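You operate a simulated robot arm through the tools that you are given. There is no shell and no other tool. Be economical: measure what you need, move in short steps, check, and stop when the job is done.

The job below is to be done with a simulated robot arm. You get a single attempt, and the scene is never put back.

## Task
Play the yellow drum on the music box, wound to FULL.
Fine: slide it to STOP first; the white drum goes in the empty pocket.

Only the result counts: the job must be done as asked and must still hold three seconds after the hand-in. Knocking over, shifting, dropping, spilling or breaking anything else fails it.

## Robot
A 6-joint arm with a two-finger parallel gripper, fixed in place. Base frame: the origin is at the foot of the arm, x ahead of it, y to its left, z up; the work surface is at about z = 0. Units: m, rad, N and s.
With the tool pointing down near the work surface it reaches from about 0.14 to 0.58 m from the base axis. Its first joint turns from -1.152 to 1.152 rad. Payload 2.1 kg.
The tool frame sits at the grasp point between the pads (the TCP): z along the fingers, y along the line on which they close. The tips reach 0.03 m beyond it. Largest opening 0.094 m; finger width 0.028, thickness 0.01; the body of the gripper, 0.05 by 0.096 m, starts 0.055 m behind the TCP.
Orientation is that of the tool frame in the base frame, as a unit quaternion [x, y, z, w]. With the fingers straight down and closing along the base's y, the tool's x points along the base's -x, its y along +y and its z along -z.

## Interface
- The arm moves only by the tool drive_tool. Its arguments are lists of equal length, an entry for each row: "offset": the shift along the tool's x, y, z in mm, a list of three; "turn": the turn, a rotation vector about the tool's x, y, z in rad, a list of three; "gripper": the opening, from 0 (shut) to 1 (fully open). In form: {"offset": [[tx, ty, tz], ...], "turn": [[rx, ry, rz], ...], "gripper": [gripper, ...]}. A call has 1 to 8 rows; each row shifts and turns the commanded pose from where the row before left it, along the tool's axes as they then stand. A row lasts 0.2 s, in which the tool goes at most 0.05 m and 0.15 rad; a call with a longer step from one row to the next is refused whole, and so is a gripper value outside its range. Where a pose cannot be reached the arm comes as near as it can. A force on the tool above 40 N (or 10 N above the force at the start of the call, whichever is more), or a blocked arm, ends the call early, and 0.2 s more pass. The fingers move at their own pace (about 0.072 m/s each) and stop on an object; they squeeze with about 29 N. The grip force told is the motor's: it shows also when the fingers shut on nothing. Time passes only in rows, and 0.2 s behind the last, so rows that do not move let the fingers close. The reply holds the time, the measured pose of the TCP, the force on the tool along the base axes, the opening and the grip force, in the units named above and with some noise, with the torque about the TCP (base axes, N m) and any sound that the robot's microphone picked up.
- Cameras (640 x 400 px; columns grow to the right, rows downward): "scene" is fixed at [0.0567, -0.3691, 0.498]; the picture's right is [0.78, -0.63, 0.00], its down [-0.29, -0.36, -0.89] and it looks along [0.56, 0.69, -0.46] (base axes); focal length 321 px, centre (320, 200). "wrist" rides on the gripper at [0.076, 0.014, -0.102] in the tool frame; the picture's right is [-0.18, 0.98, 0.00], its down [-0.75, -0.14, -0.64] and it looks along [-0.63, -0.12, 0.77] (tool axes); focal length 243 px, centre (320, 200). There is no depth. A picture from a camera that has moved, and an enlarged one, comes with that camera's place and axes in the base frame and with its lens.
- capture(camera): a new picture of that camera. No time passes.
- zoom(camera, box): a new picture of the part [left, top, right, bottom] of that camera's present view, enlarged. No time passes.
- finish_job(): hands the job in; it is judged then, once.

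Go step by step. Nothing tells you positions but the pictures and the camera data: compare them with the known pose of the tool, close in by small moves and look again before you grip or let go. The budget is 120 turns and 64 pictures, counting those below and the enlarged ones. Unless the task says otherwise, let go and move clear before handing in, and close with one line.

The tools are called after ">>>" by a JSON object that holds its "name" and its "arguments". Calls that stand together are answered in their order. drive_tool: Moves the arm, as the interface text tells. Its arguments: {"type":"object","properties":{"offset":{"type":"array","items":{"type":"array","items":{"type":"number"}}},"turn":{"type":"array","items":{"type":"array","items":{"type":"number"}}},"gripper":{"type":"array","items":{"type":"number"}}},"required":["offset","turn","gripper"]} The other tools are called the same way: capture (camera) takes a picture; zoom (camera, box) takes an enlarged picture of a part of a camera's view; finish_job () hands the job in.

At the start:

```text
time: 0.0
tcp_pos: [0.3664, 0.0157, 0.3855]
tcp_rot: [-0.001, 1.0, 0.0, -0.001]
ft_force: [-0.9, 0.4, -0.2]
torque: [-0.01, 0.01, -0.01]
opening: 0.0943
gripper_force: 0.1
```

scene: 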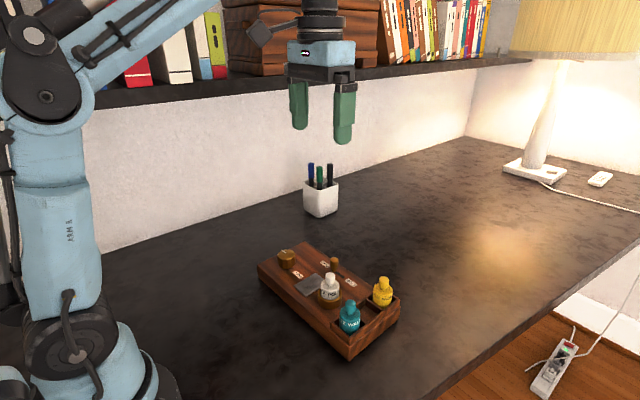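
wrist: 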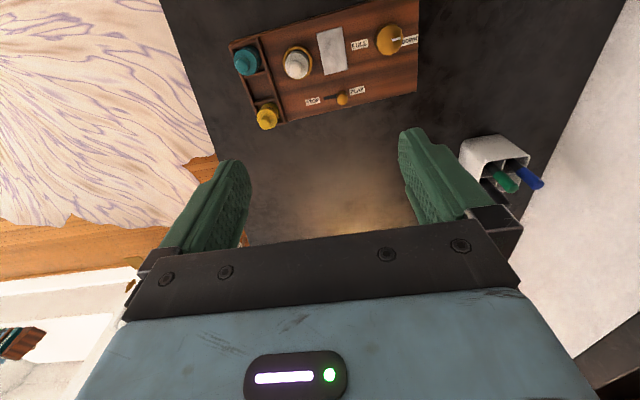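

The music box is a wooden base with a white drum on the spindle, teal and yellow drums in pockets, a slider (STOP/PLAY) and a winding knob. I'll look closer at it.

>>> {"name": "zoom", "arguments": {"camera": "scene", "box": [240, 230, 420, 370]}}

>>> {"name": "zoom", "arguments": {"camera": "wrist", "box": [215, 0, 435, 138]}}

```text
2.86 times, centred on (330, 300) of scene
camera zoom: at [0.0567, -0.3691, 0.498], right [0.78, -0.63, 0.0], down [-0.29, -0.36, -0.89], along [0.56, 0.69, -0.46], focal length 916 px, centre (291, -86)
```

zoom: 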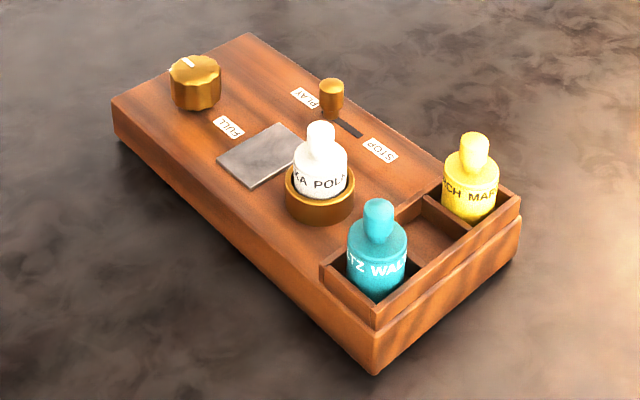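

```text
2.90 times, centred on (325, 69) of wrist
camera zoom: at [0.2893, 0.0295, 0.4879], right [0.18, 0.98, 0.0], down [0.75, -0.14, 0.64], along [0.63, -0.12, -0.77], focal length 703 px, centre (306, 580)
```

zoom: 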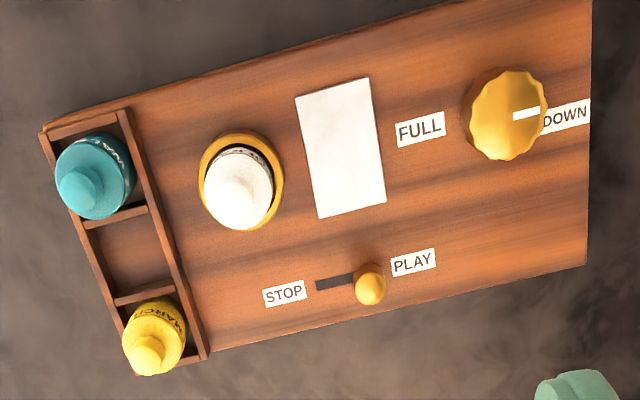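

>>> {"name": "drive_tool", "arguments": {"offset": [[40, 0, 0], [40, 0, 0], [40, 0, 20], [20, 0, 30], [0, 0, 0]], "turn": [[0, 0, 0], [0, 0, 0], [0, 0, 0], [0, 0, 0], [0, 0, 0]], "gripper": [1, 1, 1, 1, 1]}}

>>> {"name": "capture", "arguments": {"camera": "wrist"}}

```text
time: 1.2
tcp_pos: [0.2263, 0.014, 0.3344]
tcp_rot: [0.001, 1.0, 0.0, 0.0]
ft_force: [0.4, -0.6, -0.8]
torque: [-0.03, 0.01, -0.03]
opening: 0.0939
gripper_force: 0.1
```

```text
59 pictures are left
camera wrist: at [0.1487, 0.0268, 0.4373], right [0.18, 0.98, 0.0], down [0.75, -0.14, 0.64], along [0.63, -0.12, -0.77], focal length 243 px, centre (320, 200)
```

wrist: 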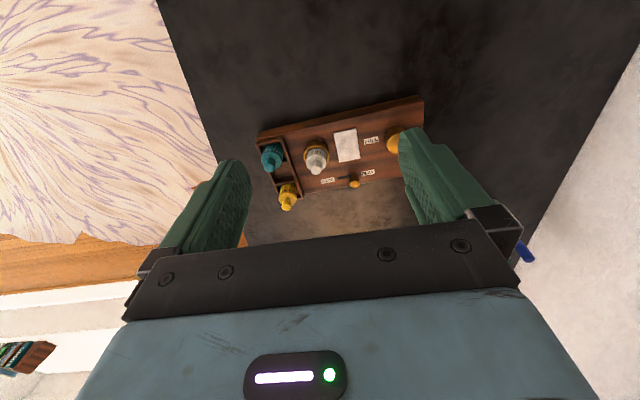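

>>> {"name": "zoom", "arguments": {"camera": "wrist", "box": [240, 90, 440, 215]}}

```text
3.20 times, centred on (340, 152) of wrist
camera zoom: at [0.1487, 0.0268, 0.4373], right [0.18, 0.98, 0.0], down [0.75, -0.14, 0.64], along [0.63, -0.12, -0.77], focal length 776 px, centre (256, 352)
```

zoom: 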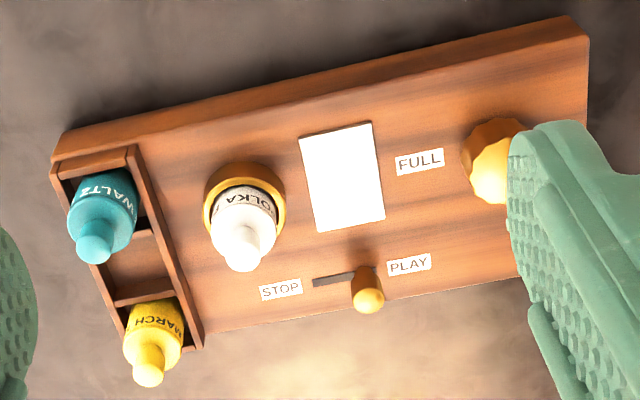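

>>> {"name": "drive_tool", "arguments": {"offset": [[-40, 10, 20], [-40, 15, 20], [-40, 15, 25], [-40, 15, 25], [-38, 10, 25], [0, 0, 40], [0, 0, 35], [0, 0, 0]], "turn": [[0, 0, 0], [0, 0, 0], [0, 0, 0], [0, 0, 0], [0, 0, 0], [0, 0, 0], [0, 0, 0], [0, 0, 0]], "gripper": [0, 0, 0, 0, 0, 0, 0, 0]}}

>>> {"name": "zoom", "arguments": {"camera": "scene", "box": [240, 230, 420, 370]}}

>>> {"name": "capture", "arguments": {"camera": "wrist"}}

```text
time: 3.0
tcp_pos: [0.4256, 0.0833, 0.1445]
tcp_rot: [0.0, 1.0, 0.0, 0.0]
ft_force: [-0.5, 0.5, -0.1]
torque: [0.0, -0.03, -0.01]
opening: 0.0001
gripper_force: 28.8
```

```text
2.86 times, centred on (330, 300) of scene
camera zoom: at [0.0567, -0.3691, 0.498], right [0.78, -0.63, 0.0], down [-0.29, -0.36, -0.89], along [0.56, 0.69, -0.46], focal length 916 px, centre (291, -86)
```

zoom: 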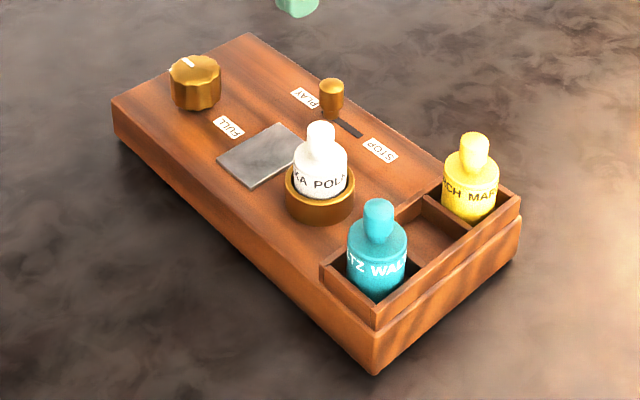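

```text
56 pictures are left
camera wrist: at [0.3486, 0.0962, 0.2472], right [0.18, 0.98, 0.0], down [0.75, -0.14, 0.64], along [0.63, -0.12, -0.77], focal length 243 px, centre (320, 200)
```

wrist: 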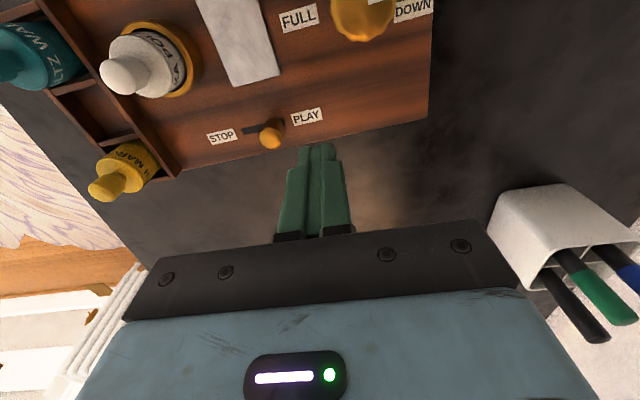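

The slider knob is about (0.423, 0.042, z≈0.065) and the closed fingers are on its PLAY side. I'll lower them and push toward STOP (-y).

>>> {"name": "drive_tool", "arguments": {"offset": [[0, 0, 30], [0, 0, 30], [0, -15, 0], [0, -10, 0], [0, -10, 0], [0, 0, 0]], "turn": [[0, 0, 0], [0, 0, 0], [0, 0, 0], [0, 0, 0], [0, 0, 0], [0, 0, 0]], "gripper": [0, 0, 0, 0, 0, 0]}}

>>> {"name": "zoom", "arguments": {"camera": "scene", "box": [240, 230, 420, 370]}}

```text
time: 4.4
tcp_pos: [0.4232, 0.0468, 0.0867]
tcp_rot: [-0.001, 1.0, 0.0, 0.0]
ft_force: [0.9, 0.2, -0.1]
torque: [0.02, 0.06, 0.0]
opening: 0.0
gripper_force: 28.8
```

```text
2.86 times, centred on (330, 300) of scene
camera zoom: at [0.0567, -0.3691, 0.498], right [0.78, -0.63, 0.0], down [-0.29, -0.36, -0.89], along [0.56, 0.69, -0.46], focal length 916 px, centre (291, -86)
```

zoom: 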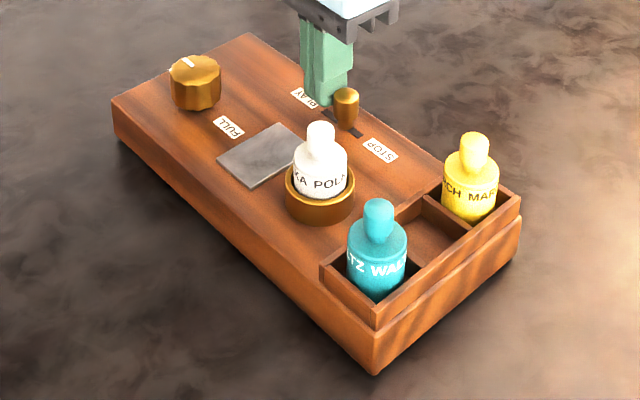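

The slider is moving, so I'll keep going in small steps until it meets the end.

>>> {"name": "drive_tool", "arguments": {"offset": [[0, -4, 0], [0, -4, 0], [0, -4, 0], [0, -3, 0], [0, 0, 0]], "turn": [[0, 0, 0], [0, 0, 0], [0, 0, 0], [0, 0, 0], [0, 0, 0]], "gripper": [0, 0, 0, 0, 0]}}

>>> {"name": "zoom", "arguments": {"camera": "scene", "box": [240, 230, 420, 370]}}

```text
time: 5.6
tcp_pos: [0.4241, 0.0325, 0.0854]
tcp_rot: [-0.001, 1.0, 0.001, 0.001]
ft_force: [2.8, 18.1, -1.2]
torque: [0.54, -0.08, 0.1]
opening: 0.0003
gripper_force: 29.5
```

```text
2.86 times, centred on (330, 300) of scene
camera zoom: at [0.0567, -0.3691, 0.498], right [0.78, -0.63, 0.0], down [-0.29, -0.36, -0.89], along [0.56, 0.69, -0.46], focal length 916 px, centre (291, -86)
```

zoom: 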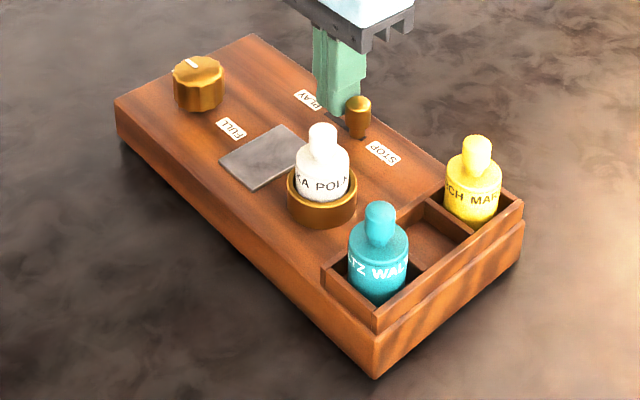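

The slider is at STOP and the stop pushed back with 18 N, shifting the box by about 1–2 mm. I'll back off and use less force from here, going up to view the drums.

>>> {"name": "drive_tool", "arguments": {"offset": [[0, 15, 0], [0, 0, -45], [20, -40, -45], [40, -15, -30], [40, 0, -10], [0, 0, 0]], "turn": [[0, 0, 0], [0, 0, 0], [0, 0, 0], [0, 0, 0], [0, 0, 0], [0, 0, 0]], "gripper": [0, 0, 0.6, 0.6, 0.6, 0.6]}}

>>> {"name": "zoom", "arguments": {"camera": "wrist", "box": [200, 20, 440, 170]}}

>>> {"name": "zoom", "arguments": {"camera": "scene", "box": [300, 260, 420, 353]}}

```text
refused: row 3 steps farther than a row can; nothing moved
```

```text
2.67 times, centred on (320, 95) of wrist
camera zoom: at [0.3471, 0.0454, 0.188], right [0.18, 0.98, 0.0], down [0.75, -0.14, 0.64], along [0.63, -0.11, -0.77], focal length 647 px, centre (320, 480)
```

zoom: 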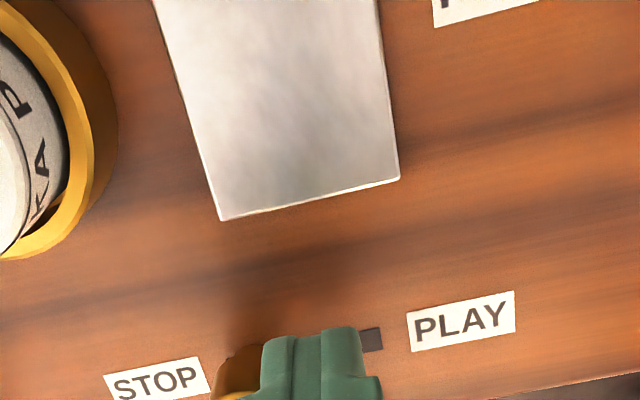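

```text
4.30 times, centred on (360, 306) of scene
camera zoom: at [0.0567, -0.3691, 0.498], right [0.78, -0.63, 0.0], down [-0.29, -0.36, -0.89], along [0.56, 0.69, -0.46], focal length 1379 px, centre (148, -258)
```

zoom: 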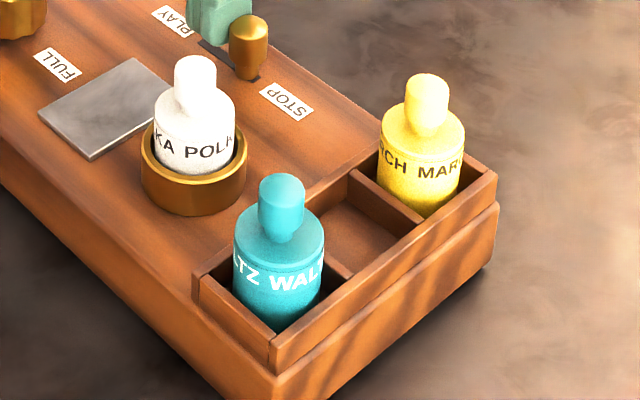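

>>> {"name": "drive_tool", "arguments": {"offset": [[0, 15, 0], [0, 0, -45], [20, -30, -30], [40, -15, -25], [40, -10, -10], [20, -10, 0], [0, 0, 0]], "turn": [[0, 0, 0], [0, 0, 0], [0, 0, 0], [0, 0, 0], [0, 0, 0], [0, 0, 0], [0, 0, 0]], "gripper": [0, 0, 0.6, 0.6, 0.6, 0.6, 0.6]}}

>>> {"name": "zoom", "arguments": {"camera": "wrist", "box": [200, 20, 440, 170]}}

>>> {"name": "zoom", "arguments": {"camera": "scene", "box": [240, 230, 420, 370]}}

```text
time: 7.2
tcp_pos: [0.3044, -0.019, 0.1939]
tcp_rot: [0.0, 1.0, 0.0, 0.0]
ft_force: [0.0, 0.4, 0.5]
torque: [-0.01, 0.0, -0.04]
opening: 0.0564
gripper_force: 0.1
```

```text
2.67 times, centred on (320, 95) of wrist
camera zoom: at [0.2267, -0.0058, 0.2958], right [0.18, 0.98, 0.0], down [0.75, -0.14, 0.64], along [0.63, -0.12, -0.77], focal length 647 px, centre (320, 480)
```

zoom: 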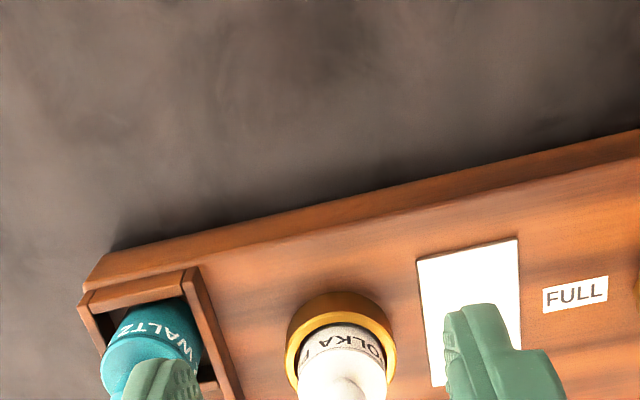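

```text
2.86 times, centred on (330, 300) of scene
camera zoom: at [0.0566, -0.3691, 0.498], right [0.78, -0.63, 0.0], down [-0.29, -0.36, -0.89], along [0.56, 0.69, -0.46], focal length 916 px, centre (291, -86)
```

zoom: 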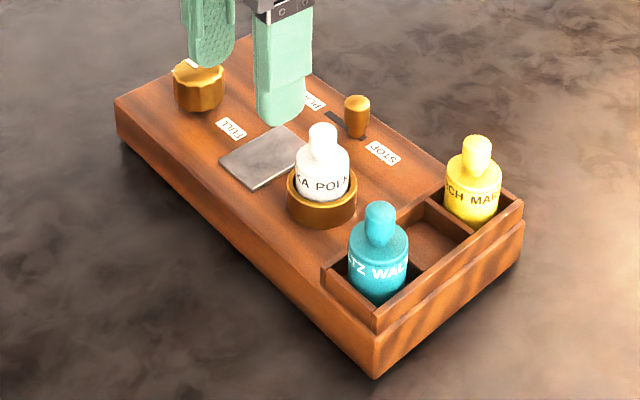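

>>> {"name": "drive_tool", "arguments": {"offset": [[-30, 0, 10], [-27, -2, 34], [0, 0, 0]], "turn": [[0, 0, 0], [0, 0, 0], [0, 0, 0]], "gripper": [0.6, 0.6, 0.6]}}

>>> {"name": "zoom", "arguments": {"camera": "wrist", "box": [200, 50, 440, 200]}}

>>> {"name": "zoom", "arguments": {"camera": "scene", "box": [240, 230, 420, 370]}}

```text
time: 8.0
tcp_pos: [0.3615, -0.0201, 0.1504]
tcp_rot: [0.0, 1.0, 0.0, 0.0]
ft_force: [-0.5, -0.7, -0.9]
torque: [0.01, 0.03, -0.04]
opening: 0.056
gripper_force: 0.1
```

```text
2.67 times, centred on (320, 125) of wrist
camera zoom: at [0.2846, -0.007, 0.2523], right [0.18, 0.98, 0.0], down [0.75, -0.14, 0.64], along [0.63, -0.12, -0.77], focal length 647 px, centre (320, 400)
```

zoom: 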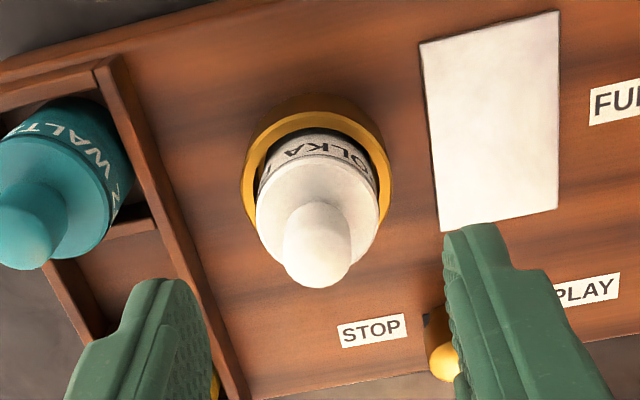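

```text
2.86 times, centred on (330, 300) of scene
camera zoom: at [0.0567, -0.3691, 0.498], right [0.78, -0.63, 0.0], down [-0.29, -0.36, -0.89], along [0.56, 0.69, -0.46], focal length 916 px, centre (291, -86)
```

zoom: 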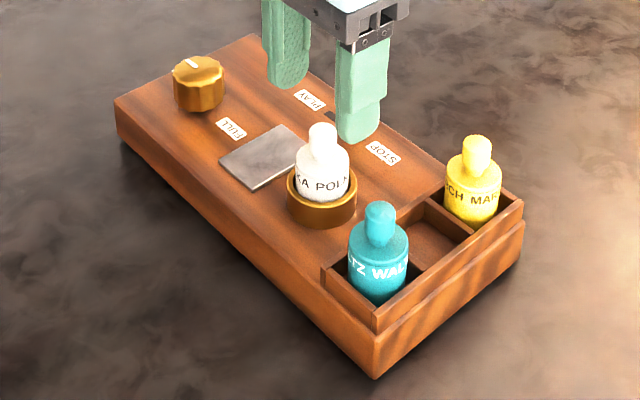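

The white drum axis is at about (0.362, -0.022), shoulder z≈0.08 and cup rim z≈0.059. I'll go down and grip the body just above the rim.

>>> {"name": "drive_tool", "arguments": {"offset": [[0, -2, 20], [0, 0, 20], [0, 0, 18], [0, 0, 0]], "turn": [[0, 0, 0], [0, 0, 0], [0, 0, 0], [0, 0, 0]], "gripper": [0.6, 0.6, 0.6, 0.6]}}

>>> {"name": "zoom", "arguments": {"camera": "wrist", "box": [200, 50, 440, 200]}}

>>> {"name": "zoom", "arguments": {"camera": "scene", "box": [280, 245, 400, 338]}}

```text
time: 9.0
tcp_pos: [0.3598, -0.0226, 0.093]
tcp_rot: [-0.001, 1.0, 0.0, 0.0]
ft_force: [-0.1, -0.9, 1.1]
torque: [-0.01, -0.01, 0.0]
opening: 0.0567
gripper_force: 0.0
```

```text
2.67 times, centred on (320, 125) of wrist
camera zoom: at [0.2826, -0.01, 0.1947], right [0.18, 0.98, 0.0], down [0.75, -0.14, 0.64], along [0.63, -0.12, -0.77], focal length 647 px, centre (320, 400)
```

zoom: 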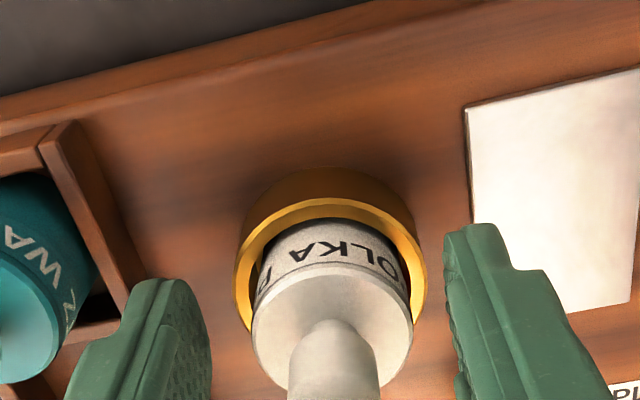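

```text
4.30 times, centred on (340, 292) of scene
camera zoom: at [0.0567, -0.3691, 0.498], right [0.78, -0.63, 0.0], down [-0.29, -0.36, -0.89], along [0.56, 0.69, -0.46], focal length 1379 px, centre (234, -194)
```

zoom: 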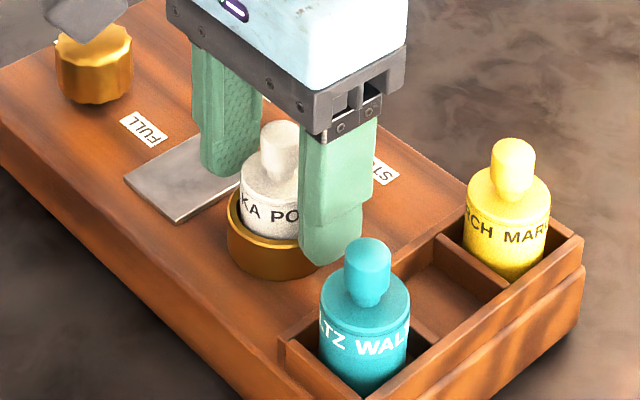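

>>> {"name": "drive_tool", "arguments": {"offset": [[0, 0, 0], [0, 0, 0], [0, 0, 0]], "turn": [[0, 0, 0], [0, 0, 0], [0, 0, 0]], "gripper": [0.45, 0.3, 0.3]}}

>>> {"name": "zoom", "arguments": {"camera": "scene", "box": [280, 245, 400, 338]}}

```text
time: 9.8
tcp_pos: [0.3597, -0.0226, 0.0924]
tcp_rot: [0.0, 1.0, 0.0, 0.0]
ft_force: [0.3, -0.1, 0.3]
torque: [0.02, -0.02, -0.02]
opening: 0.0336
gripper_force: 29.1
```

```text
4.30 times, centred on (340, 292) of scene
camera zoom: at [0.0567, -0.3691, 0.498], right [0.78, -0.63, 0.0], down [-0.29, -0.36, -0.89], along [0.56, 0.69, -0.46], focal length 1379 px, centre (234, -194)
```

zoom: 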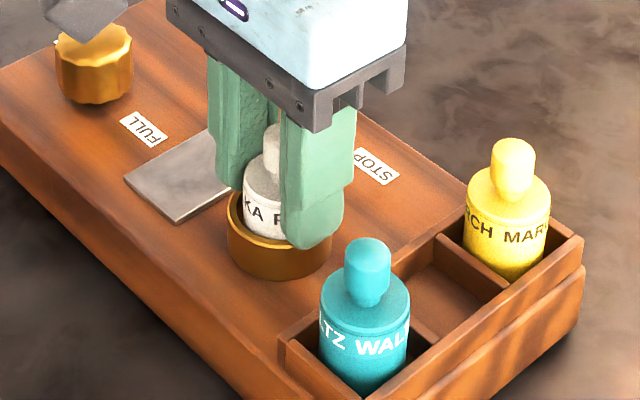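

Gripped: body diameter 33.6 mm with no side force, so y≈-0.0226 is right for the spindle. I'll lift straight up.

>>> {"name": "drive_tool", "arguments": {"offset": [[0, 0, -10], [0, 0, -20], [0, 0, -30], [0, 0, -20], [0, 0, 0]], "turn": [[0, 0, 0], [0, 0, 0], [0, 0, 0], [0, 0, 0], [0, 0, 0]], "gripper": [0.3, 0.3, 0.3, 0.3, 0.3]}}

>>> {"name": "capture", "arguments": {"camera": "wrist"}}

>>> {"name": "zoom", "arguments": {"camera": "scene", "box": [240, 230, 420, 370]}}

```text
time: 11.0
tcp_pos: [0.36, -0.0237, 0.1733]
tcp_rot: [0.0, 1.0, 0.0, 0.0]
ft_force: [-0.8, 0.0, -0.7]
torque: [0.0, -0.01, -0.02]
opening: 0.0337
gripper_force: 29.1
```

```text
44 pictures are left
camera wrist: at [0.2846, -0.011, 0.2758], right [0.18, 0.98, 0.0], down [0.75, -0.14, 0.64], along [0.63, -0.12, -0.77], focal length 243 px, centre (320, 200)
```

wrist: 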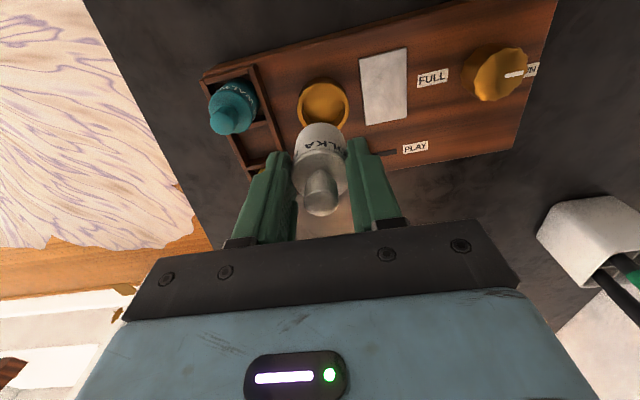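

```text
2.86 times, centred on (330, 300) of scene
camera zoom: at [0.0567, -0.3691, 0.498], right [0.78, -0.63, 0.0], down [-0.29, -0.36, -0.89], along [0.56, 0.69, -0.46], focal length 916 px, centre (291, -86)
```

zoom: 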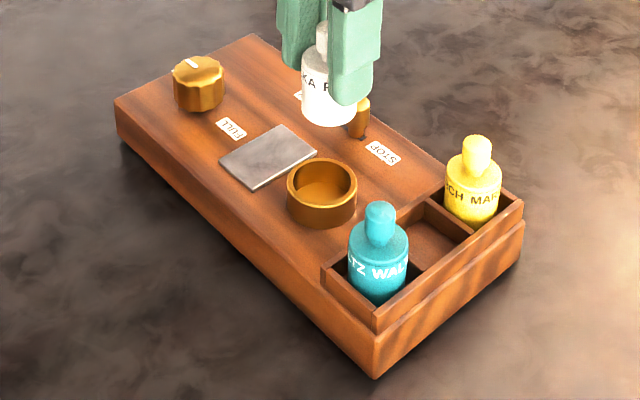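

The white drum is in hand, and the middle pocket looks to be about (0.388, -0.093). I'll zoom to pin it down.

>>> {"name": "zoom", "arguments": {"camera": "wrist", "box": [190, 60, 310, 180]}}

>>> {"name": "zoom", "arguments": {"camera": "scene", "box": [325, 270, 400, 340]}}

```text
3.33 times, centred on (250, 120) of wrist
camera zoom: at [0.2846, -0.011, 0.2758], right [0.18, 0.98, 0.0], down [0.75, -0.14, 0.64], along [0.63, -0.12, -0.77], focal length 809 px, centre (553, 467)
```

zoom: 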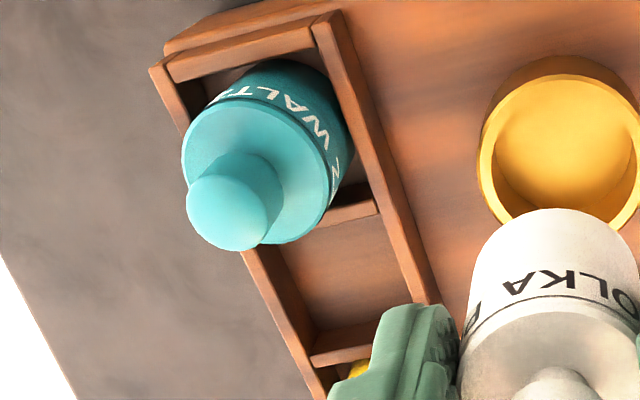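

```text
5.71 times, centred on (362, 305) of scene
camera zoom: at [0.0567, -0.3691, 0.498], right [0.78, -0.63, 0.0], down [-0.29, -0.36, -0.89], along [0.56, 0.69, -0.46], focal length 1832 px, centre (77, -400)
```

zoom: 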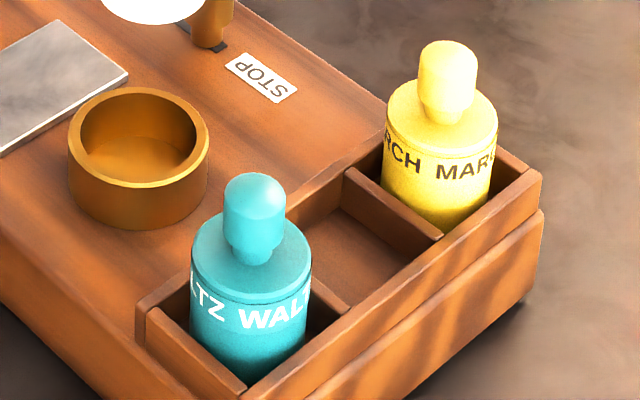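

>>> {"name": "zoom", "arguments": {"camera": "wrist", "box": [260, 110, 380, 230]}}

```text
3.33 times, centred on (320, 170) of wrist
camera zoom: at [0.2846, -0.011, 0.2758], right [0.18, 0.98, 0.0], down [0.75, -0.14, 0.64], along [0.63, -0.12, -0.77], focal length 809 px, centre (320, 300)
```

zoom: 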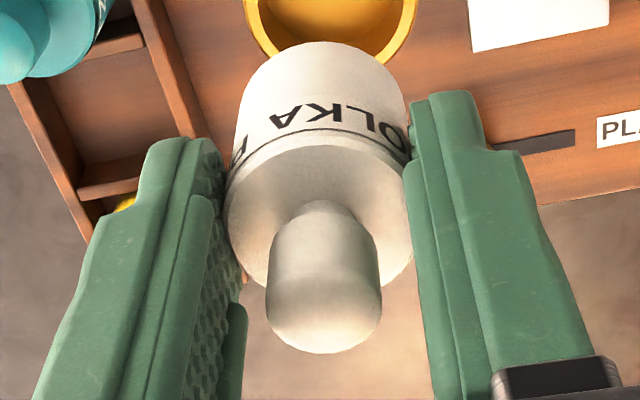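

I'll carry it over the middle pocket and check alignment before lowering.

>>> {"name": "drive_tool", "arguments": {"offset": [[-14, -35, 0], [-13, -36, 0], [0, 0, 25], [0, 0, 20], [0, 0, 0]], "turn": [[0, 0, 0], [0, 0, 0], [0, 0, 0], [0, 0, 0], [0, 0, 0]], "gripper": [0.3, 0.3, 0.3, 0.3, 0.3]}}

>>> {"name": "zoom", "arguments": {"camera": "scene", "box": [325, 250, 400, 340]}}

>>> {"name": "zoom", "arguments": {"camera": "wrist", "box": [240, 50, 400, 210]}}

```text
time: 12.2
tcp_pos: [0.3885, -0.0958, 0.1288]
tcp_rot: [0.0, 1.0, 0.0, -0.001]
ft_force: [0.5, 0.1, -0.6]
torque: [0.0, 0.03, 0.01]
opening: 0.0337
gripper_force: 29.0
```

```text
4.44 times, centred on (362, 295) of scene
camera zoom: at [0.0567, -0.3691, 0.498], right [0.78, -0.63, 0.0], down [-0.29, -0.36, -0.89], along [0.56, 0.69, -0.46], focal length 1425 px, centre (131, -222)
```

zoom: 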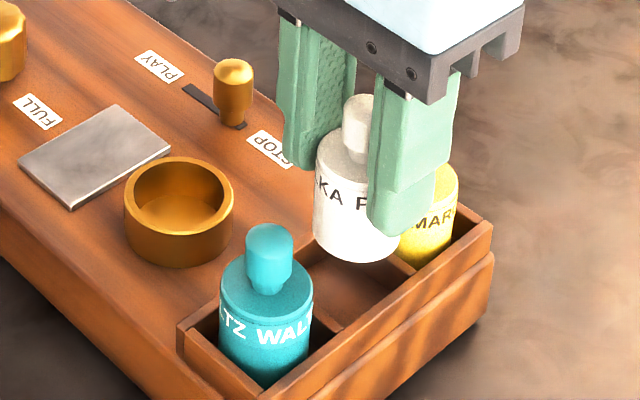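

```text
2.50 times, centred on (320, 130) of wrist
camera zoom: at [0.3118, -0.0818, 0.2317], right [0.18, 0.98, 0.0], down [0.75, -0.14, 0.64], along [0.63, -0.12, -0.77], focal length 606 px, centre (320, 375)
```

zoom: 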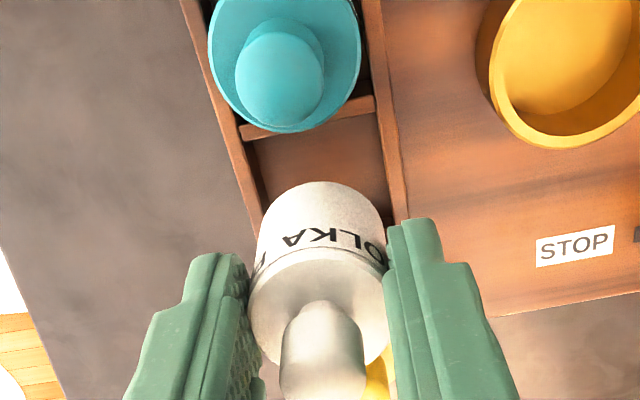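

>>> {"name": "drive_tool", "arguments": {"offset": [[1, 0, 12], [0.5, 0, 10], [0, 0, 0]], "turn": [[0, 0, 0], [0, 0, 0], [0, 0, 0]], "gripper": [0.3, 0.3, 0.3]}}

>>> {"name": "zoom", "arguments": {"camera": "scene", "box": [325, 250, 400, 340]}}

>>> {"name": "zoom", "arguments": {"camera": "wrist", "box": [240, 50, 400, 210]}}

```text
time: 13.0
tcp_pos: [0.3868, -0.0936, 0.1071]
tcp_rot: [-0.001, 1.0, 0.0, 0.0]
ft_force: [-1.6, 0.1, 14.7]
torque: [-0.05, -0.13, -0.04]
opening: 0.0337
gripper_force: 28.9
```

```text
4.44 times, centred on (362, 295) of scene
camera zoom: at [0.0566, -0.3691, 0.498], right [0.78, -0.63, 0.0], down [-0.29, -0.36, -0.89], along [0.56, 0.69, -0.46], focal length 1425 px, centre (131, -222)
```

zoom: 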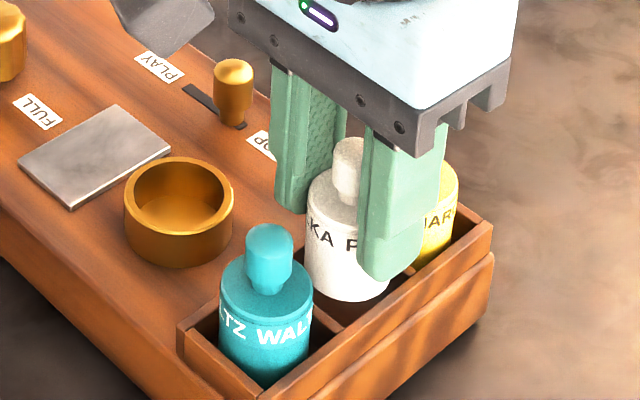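

```text
2.50 times, centred on (320, 130) of wrist
camera zoom: at [0.3102, -0.0806, 0.209], right [0.18, 0.98, 0.0], down [0.75, -0.14, 0.64], along [0.63, -0.12, -0.77], focal length 606 px, centre (320, 375)
```

zoom: 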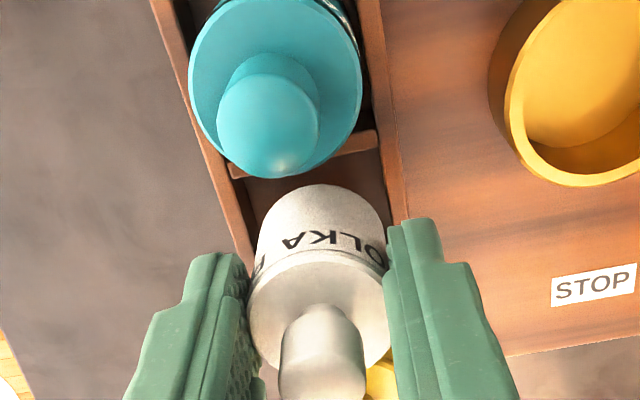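

It touched the +x divider (14.7 N with the torque on that side). I'll raise slightly, shift -x by 3 mm and -y by 1.5 mm, and try again gently.

>>> {"name": "drive_tool", "arguments": {"offset": [[0, 0, -4], [3, -1.5, 0], [0, 0, 4], [0, 0, 3], [0, 0, 0]], "turn": [[0, 0, 0], [0, 0, 0], [0, 0, 0], [0, 0, 0], [0, 0, 0]], "gripper": [0.3, 0.3, 0.3, 0.3, 0.3]}}

```text
time: 14.2
tcp_pos: [0.3832, -0.0945, 0.1038]
tcp_rot: [0.0, 1.0, 0.0, -0.001]
ft_force: [0.5, -0.4, -1.2]
torque: [-0.03, 0.0, 0.0]
opening: 0.0336
gripper_force: 28.7
```

>>> {"name": "drive_tool", "arguments": {"offset": [[0, 0, 3], [0, 0, 3], [0, 0, 2], [0, 0, 0]], "turn": [[0, 0, 0], [0, 0, 0], [0, 0, 0], [0, 0, 0]], "gripper": [0.3, 0.3, 0.3, 0.3]}}

>>> {"name": "zoom", "arguments": {"camera": "scene", "box": [325, 250, 400, 340]}}

```text
time: 15.2
tcp_pos: [0.3847, -0.0945, 0.0954]
tcp_rot: [-0.001, 1.0, 0.0, 0.0]
ft_force: [0.0, -0.1, -1.4]
torque: [0.04, -0.05, -0.02]
opening: 0.0335
gripper_force: 29.3
```

```text
4.44 times, centred on (362, 295) of scene
camera zoom: at [0.0567, -0.3691, 0.498], right [0.78, -0.63, 0.0], down [-0.29, -0.36, -0.89], along [0.56, 0.69, -0.46], focal length 1425 px, centre (131, -222)
```

zoom: 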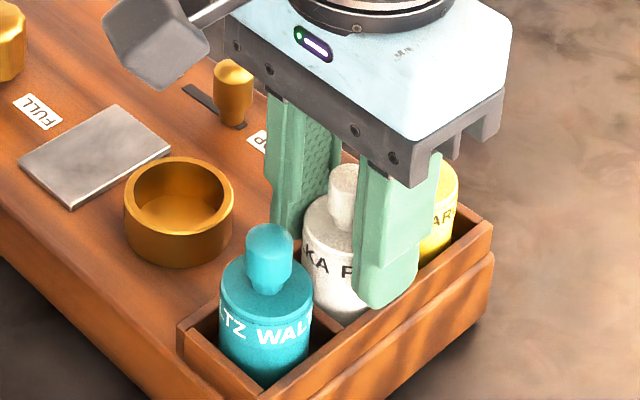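

>>> {"name": "drive_tool", "arguments": {"offset": [[0, 0, 2], [0, 0, 1.5], [0, 0, 0]], "turn": [[0, 0, 0], [0, 0, 0], [0, 0, 0]], "gripper": [0.3, 0.3, 0.3]}}

>>> {"name": "zoom", "arguments": {"camera": "scene", "box": [325, 250, 400, 340]}}

```text
time: 16.0
tcp_pos: [0.3831, -0.0947, 0.0911]
tcp_rot: [0.0, 1.0, 0.0, 0.0]
ft_force: [-0.6, 0.4, -1.3]
torque: [0.02, 0.01, 0.0]
opening: 0.0336
gripper_force: 28.7
```

```text
4.44 times, centred on (362, 295) of scene
camera zoom: at [0.0567, -0.3691, 0.498], right [0.78, -0.63, 0.0], down [-0.29, -0.36, -0.89], along [0.56, 0.69, -0.46], focal length 1425 px, centre (131, -222)
```

zoom: 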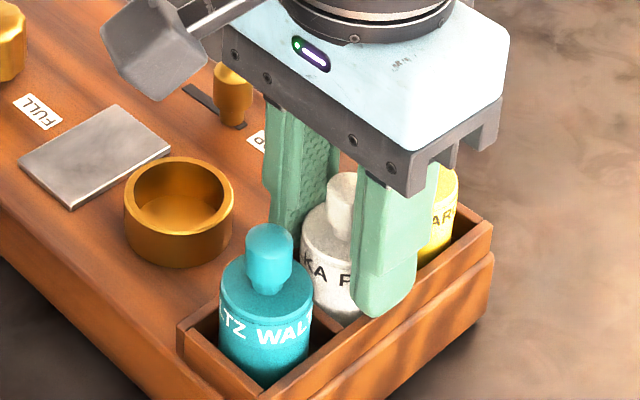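

>>> {"name": "drive_tool", "arguments": {"offset": [[0, 0, 1.5], [0, 0, 0]], "turn": [[0, 0, 0], [0, 0, 0]], "gripper": [0.3, 0.3]}}

```text
time: 16.6
tcp_pos: [0.3832, -0.095, 0.0907]
tcp_rot: [0.0, 1.0, -0.001, 0.001]
ft_force: [-3.0, 1.5, 13.8]
torque: [0.06, 0.26, -0.03]
opening: 0.0339
gripper_force: 28.8
```

It's seated on the pocket floor. I'll release and lift off.

>>> {"name": "drive_tool", "arguments": {"offset": [[0, 0, -0.5], [0, 0, 0], [0, 0, 0], [0, 0, -30], [0, 0, -40], [0, 0, 0]], "turn": [[0, 0, 0], [0, 0, 0], [0, 0, 0], [0, 0, 0], [0, 0, 0], [0, 0, 0]], "gripper": [0.45, 0.55, 0.55, 0.55, 0.55, 0.55]}}

>>> {"name": "zoom", "arguments": {"camera": "scene", "box": [240, 230, 420, 370]}}

>>> {"name": "capture", "arguments": {"camera": "wrist"}}

```text
time: 18.0
tcp_pos: [0.3827, -0.0952, 0.1611]
tcp_rot: [0.0, 1.0, 0.0, 0.0]
ft_force: [0.4, -0.7, 0.5]
torque: [0.01, 0.01, 0.03]
opening: 0.0518
gripper_force: 0.1
```

```text
2.86 times, centred on (330, 300) of scene
camera zoom: at [0.0567, -0.3691, 0.498], right [0.78, -0.63, 0.0], down [-0.29, -0.36, -0.89], along [0.56, 0.69, -0.46], focal length 916 px, centre (291, -86)
```

zoom: 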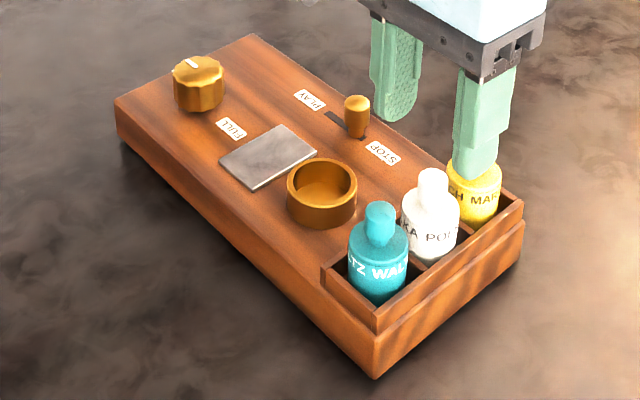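

```text
32 pictures are left
camera wrist: at [0.3058, -0.0821, 0.2646], right [0.18, 0.98, 0.0], down [0.75, -0.14, 0.64], along [0.63, -0.12, -0.77], focal length 243 px, centre (320, 200)
```

wrist: 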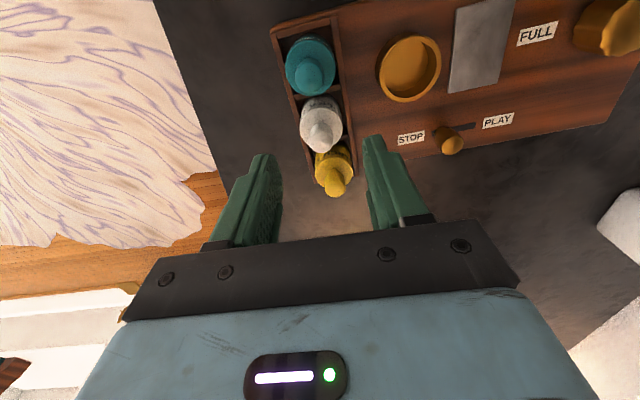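

White is in the middle pocket. Next I'll hover over yellow at about (0.427, -0.094).

>>> {"name": "drive_tool", "arguments": {"offset": [[-22, 0, 0], [-22, 1, 5], [0, 0, 0]], "turn": [[0, 0, 0], [0, 0, 0], [0, 0, 0]], "gripper": [0.55, 0.55, 0.55]}}

>>> {"name": "zoom", "arguments": {"camera": "wrist", "box": [240, 50, 400, 210]}}

```text
time: 18.8
tcp_pos: [0.4274, -0.0952, 0.1576]
tcp_rot: [0.0, 1.0, -0.001, 0.0]
ft_force: [-0.3, 0.3, -0.3]
torque: [-0.03, 0.0, 0.02]
opening: 0.0517
gripper_force: 0.0
```

```text
2.50 times, centred on (320, 130) of wrist
camera zoom: at [0.3505, -0.0815, 0.2596], right [0.18, 0.98, 0.0], down [0.75, -0.14, 0.64], along [0.63, -0.12, -0.77], focal length 606 px, centre (320, 375)
```

zoom: 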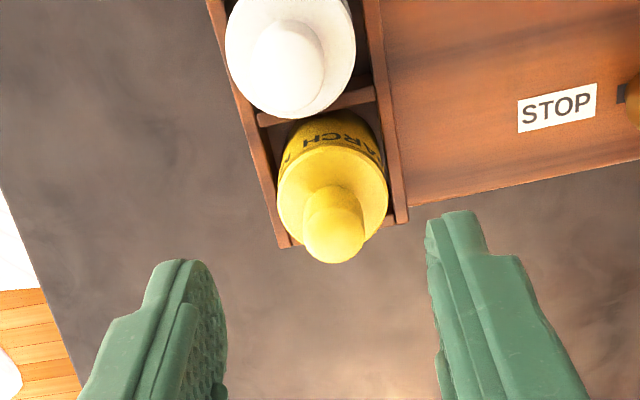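

>>> {"name": "drive_tool", "arguments": {"offset": [[-1.5, 2, 25], [0, 0, 25], [0, 0, 15], [0, 0, 0], [0, 0, 0], [0, 0, 0]], "turn": [[0, 0, 0], [0, 0, 0], [0, 0, 0], [0, 0, 0], [0, 0, 0], [0, 0, 0]], "gripper": [0.55, 0.55, 0.55, 0.55, 0.42, 0.3]}}

>>> {"name": "zoom", "arguments": {"camera": "scene", "box": [325, 250, 400, 340]}}

```text
time: 20.2
tcp_pos: [0.4296, -0.0915, 0.0935]
tcp_rot: [0.0, 1.0, 0.0, 0.0]
ft_force: [-0.7, 0.3, -0.5]
torque: [0.02, -0.02, -0.03]
opening: 0.0339
gripper_force: 28.7
```

```text
4.44 times, centred on (362, 295) of scene
camera zoom: at [0.0567, -0.3691, 0.498], right [0.78, -0.63, 0.0], down [-0.29, -0.36, -0.89], along [0.56, 0.69, -0.46], focal length 1425 px, centre (131, -222)
```

zoom: 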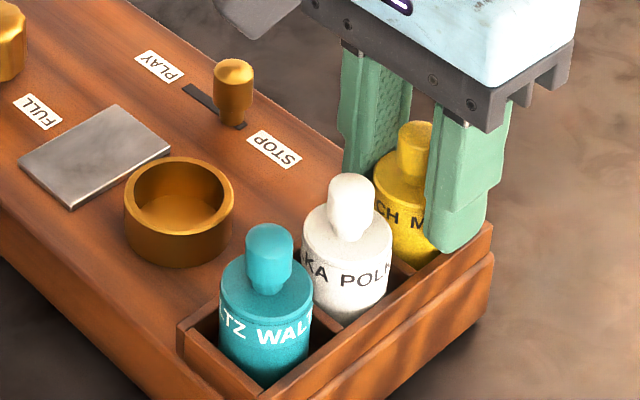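

Yellow is gripped, so I'll lift it straight up.

>>> {"name": "drive_tool", "arguments": {"offset": [[0, 0, -10], [0, 0, -20], [0, 0, -30], [0, 0, -20], [0, 0, 0]], "turn": [[0, 0, 0], [0, 0, 0], [0, 0, 0], [0, 0, 0], [0, 0, 0]], "gripper": [0.3, 0.3, 0.3, 0.3, 0.3]}}

>>> {"name": "zoom", "arguments": {"camera": "wrist", "box": [260, 110, 380, 230]}}

```text
time: 21.4
tcp_pos: [0.4307, -0.0926, 0.171]
tcp_rot: [0.001, 1.0, 0.0, 0.0]
ft_force: [0.1, 0.2, -0.3]
torque: [0.03, -0.01, 0.01]
opening: 0.034
gripper_force: 29.1
```

```text
3.33 times, centred on (320, 170) of wrist
camera zoom: at [0.354, -0.0792, 0.2739], right [0.18, 0.98, 0.0], down [0.75, -0.14, 0.64], along [0.63, -0.12, -0.77], focal length 809 px, centre (320, 300)
```

zoom: 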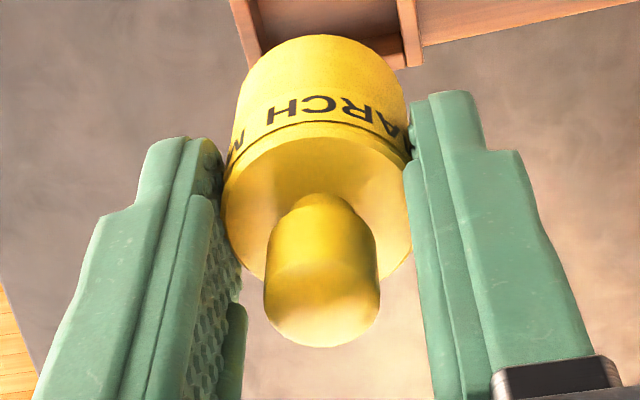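

>>> {"name": "drive_tool", "arguments": {"offset": [[30, 30, 0], [30, 30, 0], [11, 10, 0], [0, 0, 25], [0, 0, 20], [0, 0, 0]], "turn": [[0, 0, 0], [0, 0, 0], [0, 0, 0], [0, 0, 0], [0, 0, 0], [0, 0, 0]], "gripper": [0.3, 0.3, 0.3, 0.3, 0.3, 0.3]}}

>>> {"name": "zoom", "arguments": {"camera": "scene", "box": [280, 230, 400, 340]}}

>>> {"name": "zoom", "arguments": {"camera": "wrist", "box": [240, 50, 400, 210]}}

```text
time: 22.8
tcp_pos: [0.358, -0.0222, 0.1274]
tcp_rot: [0.0, 1.0, 0.0, 0.001]
ft_force: [-0.5, 0.3, -1.0]
torque: [-0.02, 0.0, -0.04]
opening: 0.0336
gripper_force: 29.2
```

```text
3.64 times, centred on (340, 285) of scene
camera zoom: at [0.0567, -0.3691, 0.498], right [0.78, -0.63, 0.0], down [-0.29, -0.36, -0.89], along [0.56, 0.69, -0.46], focal length 1166 px, centre (247, -109)
```

zoom: 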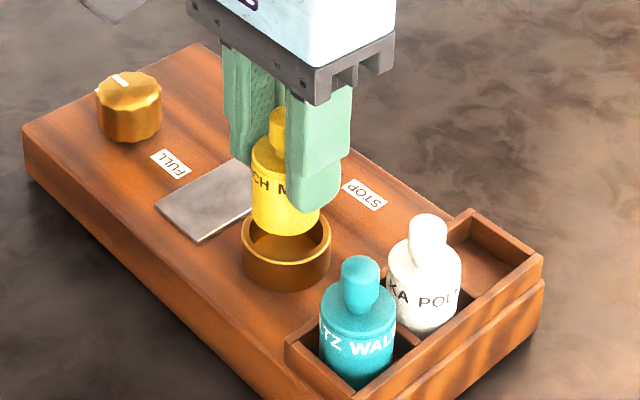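

```text
2.50 times, centred on (320, 130) of wrist
camera zoom: at [0.2818, -0.0095, 0.2289], right [0.18, 0.98, 0.0], down [0.75, -0.14, 0.64], along [0.63, -0.12, -0.77], focal length 606 px, centre (320, 375)
```

zoom: 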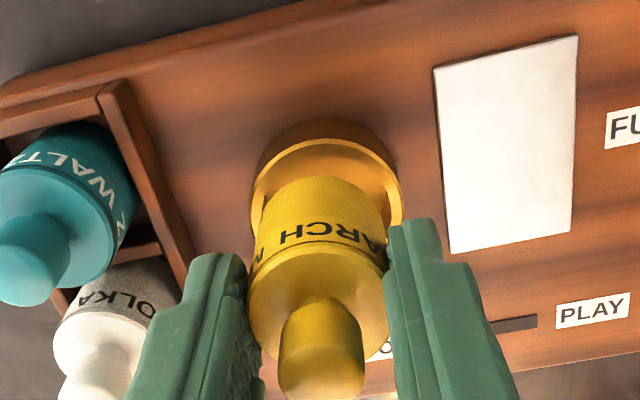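

>>> {"name": "drive_tool", "arguments": {"offset": [[-1.5, 0, 12], [0, 0, 5], [0, 0, 4], [0, 0, 3], [0, 0, 0]], "turn": [[0, 0, 0], [0, 0, 0], [0, 0, 0], [0, 0, 0], [0, 0, 0]], "gripper": [0.3, 0.3, 0.3, 0.3, 0.3]}}

```text
time: 24.0
tcp_pos: [0.3588, -0.022, 0.1028]
tcp_rot: [0.0, 1.0, 0.0, 0.0]
ft_force: [0.0, -0.3, -0.4]
torque: [-0.01, -0.03, 0.0]
opening: 0.0338
gripper_force: 29.5
```

>>> {"name": "drive_tool", "arguments": {"offset": [[0, 0, 3], [0, 0, 2], [0, 0, 1], [0, 0, 0]], "turn": [[0, 0, 0], [0, 0, 0], [0, 0, 0], [0, 0, 0]], "gripper": [0.3, 0.3, 0.3, 0.3]}}

>>> {"name": "zoom", "arguments": {"camera": "scene", "box": [280, 230, 400, 340]}}

```text
time: 25.0
tcp_pos: [0.3594, -0.0224, 0.0952]
tcp_rot: [0.0, 1.0, 0.0, 0.0]
ft_force: [-0.7, -0.1, -1.3]
torque: [0.0, 0.0, 0.0]
opening: 0.0334
gripper_force: 28.9
```

```text
3.64 times, centred on (340, 285) of scene
camera zoom: at [0.0567, -0.3691, 0.498], right [0.78, -0.63, 0.0], down [-0.29, -0.36, -0.89], along [0.56, 0.69, -0.46], focal length 1166 px, centre (247, -109)
```

zoom: 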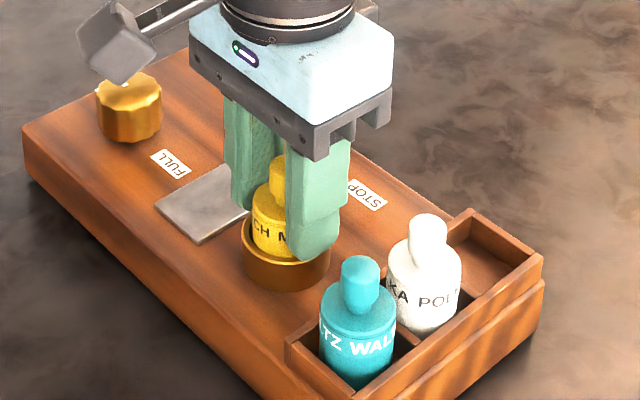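

>>> {"name": "drive_tool", "arguments": {"offset": [[0, 0, 1], [0, 0, 1], [0, 0, 0]], "turn": [[0, 0, 0], [0, 0, 0], [0, 0, 0]], "gripper": [0.3, 0.3, 0.3]}}

```text
time: 25.8
tcp_pos: [0.3585, -0.0233, 0.0942]
tcp_rot: [0.001, 1.0, 0.0, 0.0]
ft_force: [0.0, 0.1, -1.0]
torque: [-0.01, 0.01, -0.05]
opening: 0.0337
gripper_force: 29.1
```

>>> {"name": "drive_tool", "arguments": {"offset": [[0, 0, 1], [0, 0, 1], [0, 0, 0]], "turn": [[0, 0, 0], [0, 0, 0], [0, 0, 0]], "gripper": [0.3, 0.3, 0.3]}}

```text
time: 26.6
tcp_pos: [0.3597, -0.0232, 0.0927]
tcp_rot: [0.0, 1.0, 0.0, -0.001]
ft_force: [-2.4, -1.6, 12.9]
torque: [-0.02, 0.09, 0.0]
opening: 0.0337
gripper_force: 29.4
```

The drum is on the cup floor. I'll release it and lift away.

>>> {"name": "drive_tool", "arguments": {"offset": [[0, 0, -0.5], [0, 0, 0], [0, 0, 0], [0, 0, -30], [0, 0, -40], [0, 0, -20], [0, 0, 0]], "turn": [[0, 0, 0], [0, 0, 0], [0, 0, 0], [0, 0, 0], [0, 0, 0], [0, 0, 0], [0, 0, 0]], "gripper": [0.45, 0.55, 0.55, 0.55, 0.55, 0.55, 0.55]}}

>>> {"name": "zoom", "arguments": {"camera": "scene", "box": [240, 230, 420, 370]}}

>>> {"name": "capture", "arguments": {"camera": "wrist"}}

```text
time: 28.2
tcp_pos: [0.3594, -0.0202, 0.1824]
tcp_rot: [-0.001, 1.0, 0.0, 0.001]
ft_force: [0.6, 1.1, 0.2]
torque: [0.05, 0.01, 0.01]
opening: 0.0517
gripper_force: 0.0
```

```text
2.86 times, centred on (330, 300) of scene
camera zoom: at [0.0567, -0.3691, 0.498], right [0.78, -0.63, 0.0], down [-0.29, -0.36, -0.89], along [0.56, 0.69, -0.46], focal length 916 px, centre (291, -86)
```

zoom: 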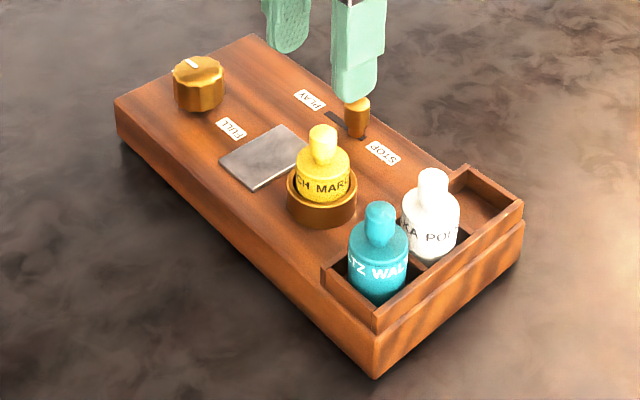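

```text
24 pictures are left
camera wrist: at [0.2815, -0.0083, 0.2844], right [0.18, 0.98, 0.0], down [0.75, -0.14, 0.64], along [0.63, -0.12, -0.77], focal length 243 px, centre (320, 200)
```

wrist: 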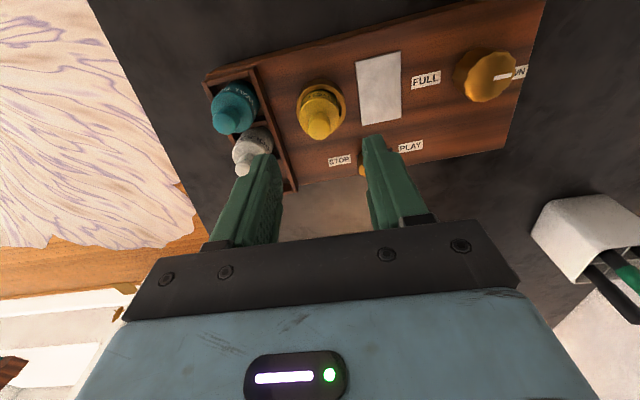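

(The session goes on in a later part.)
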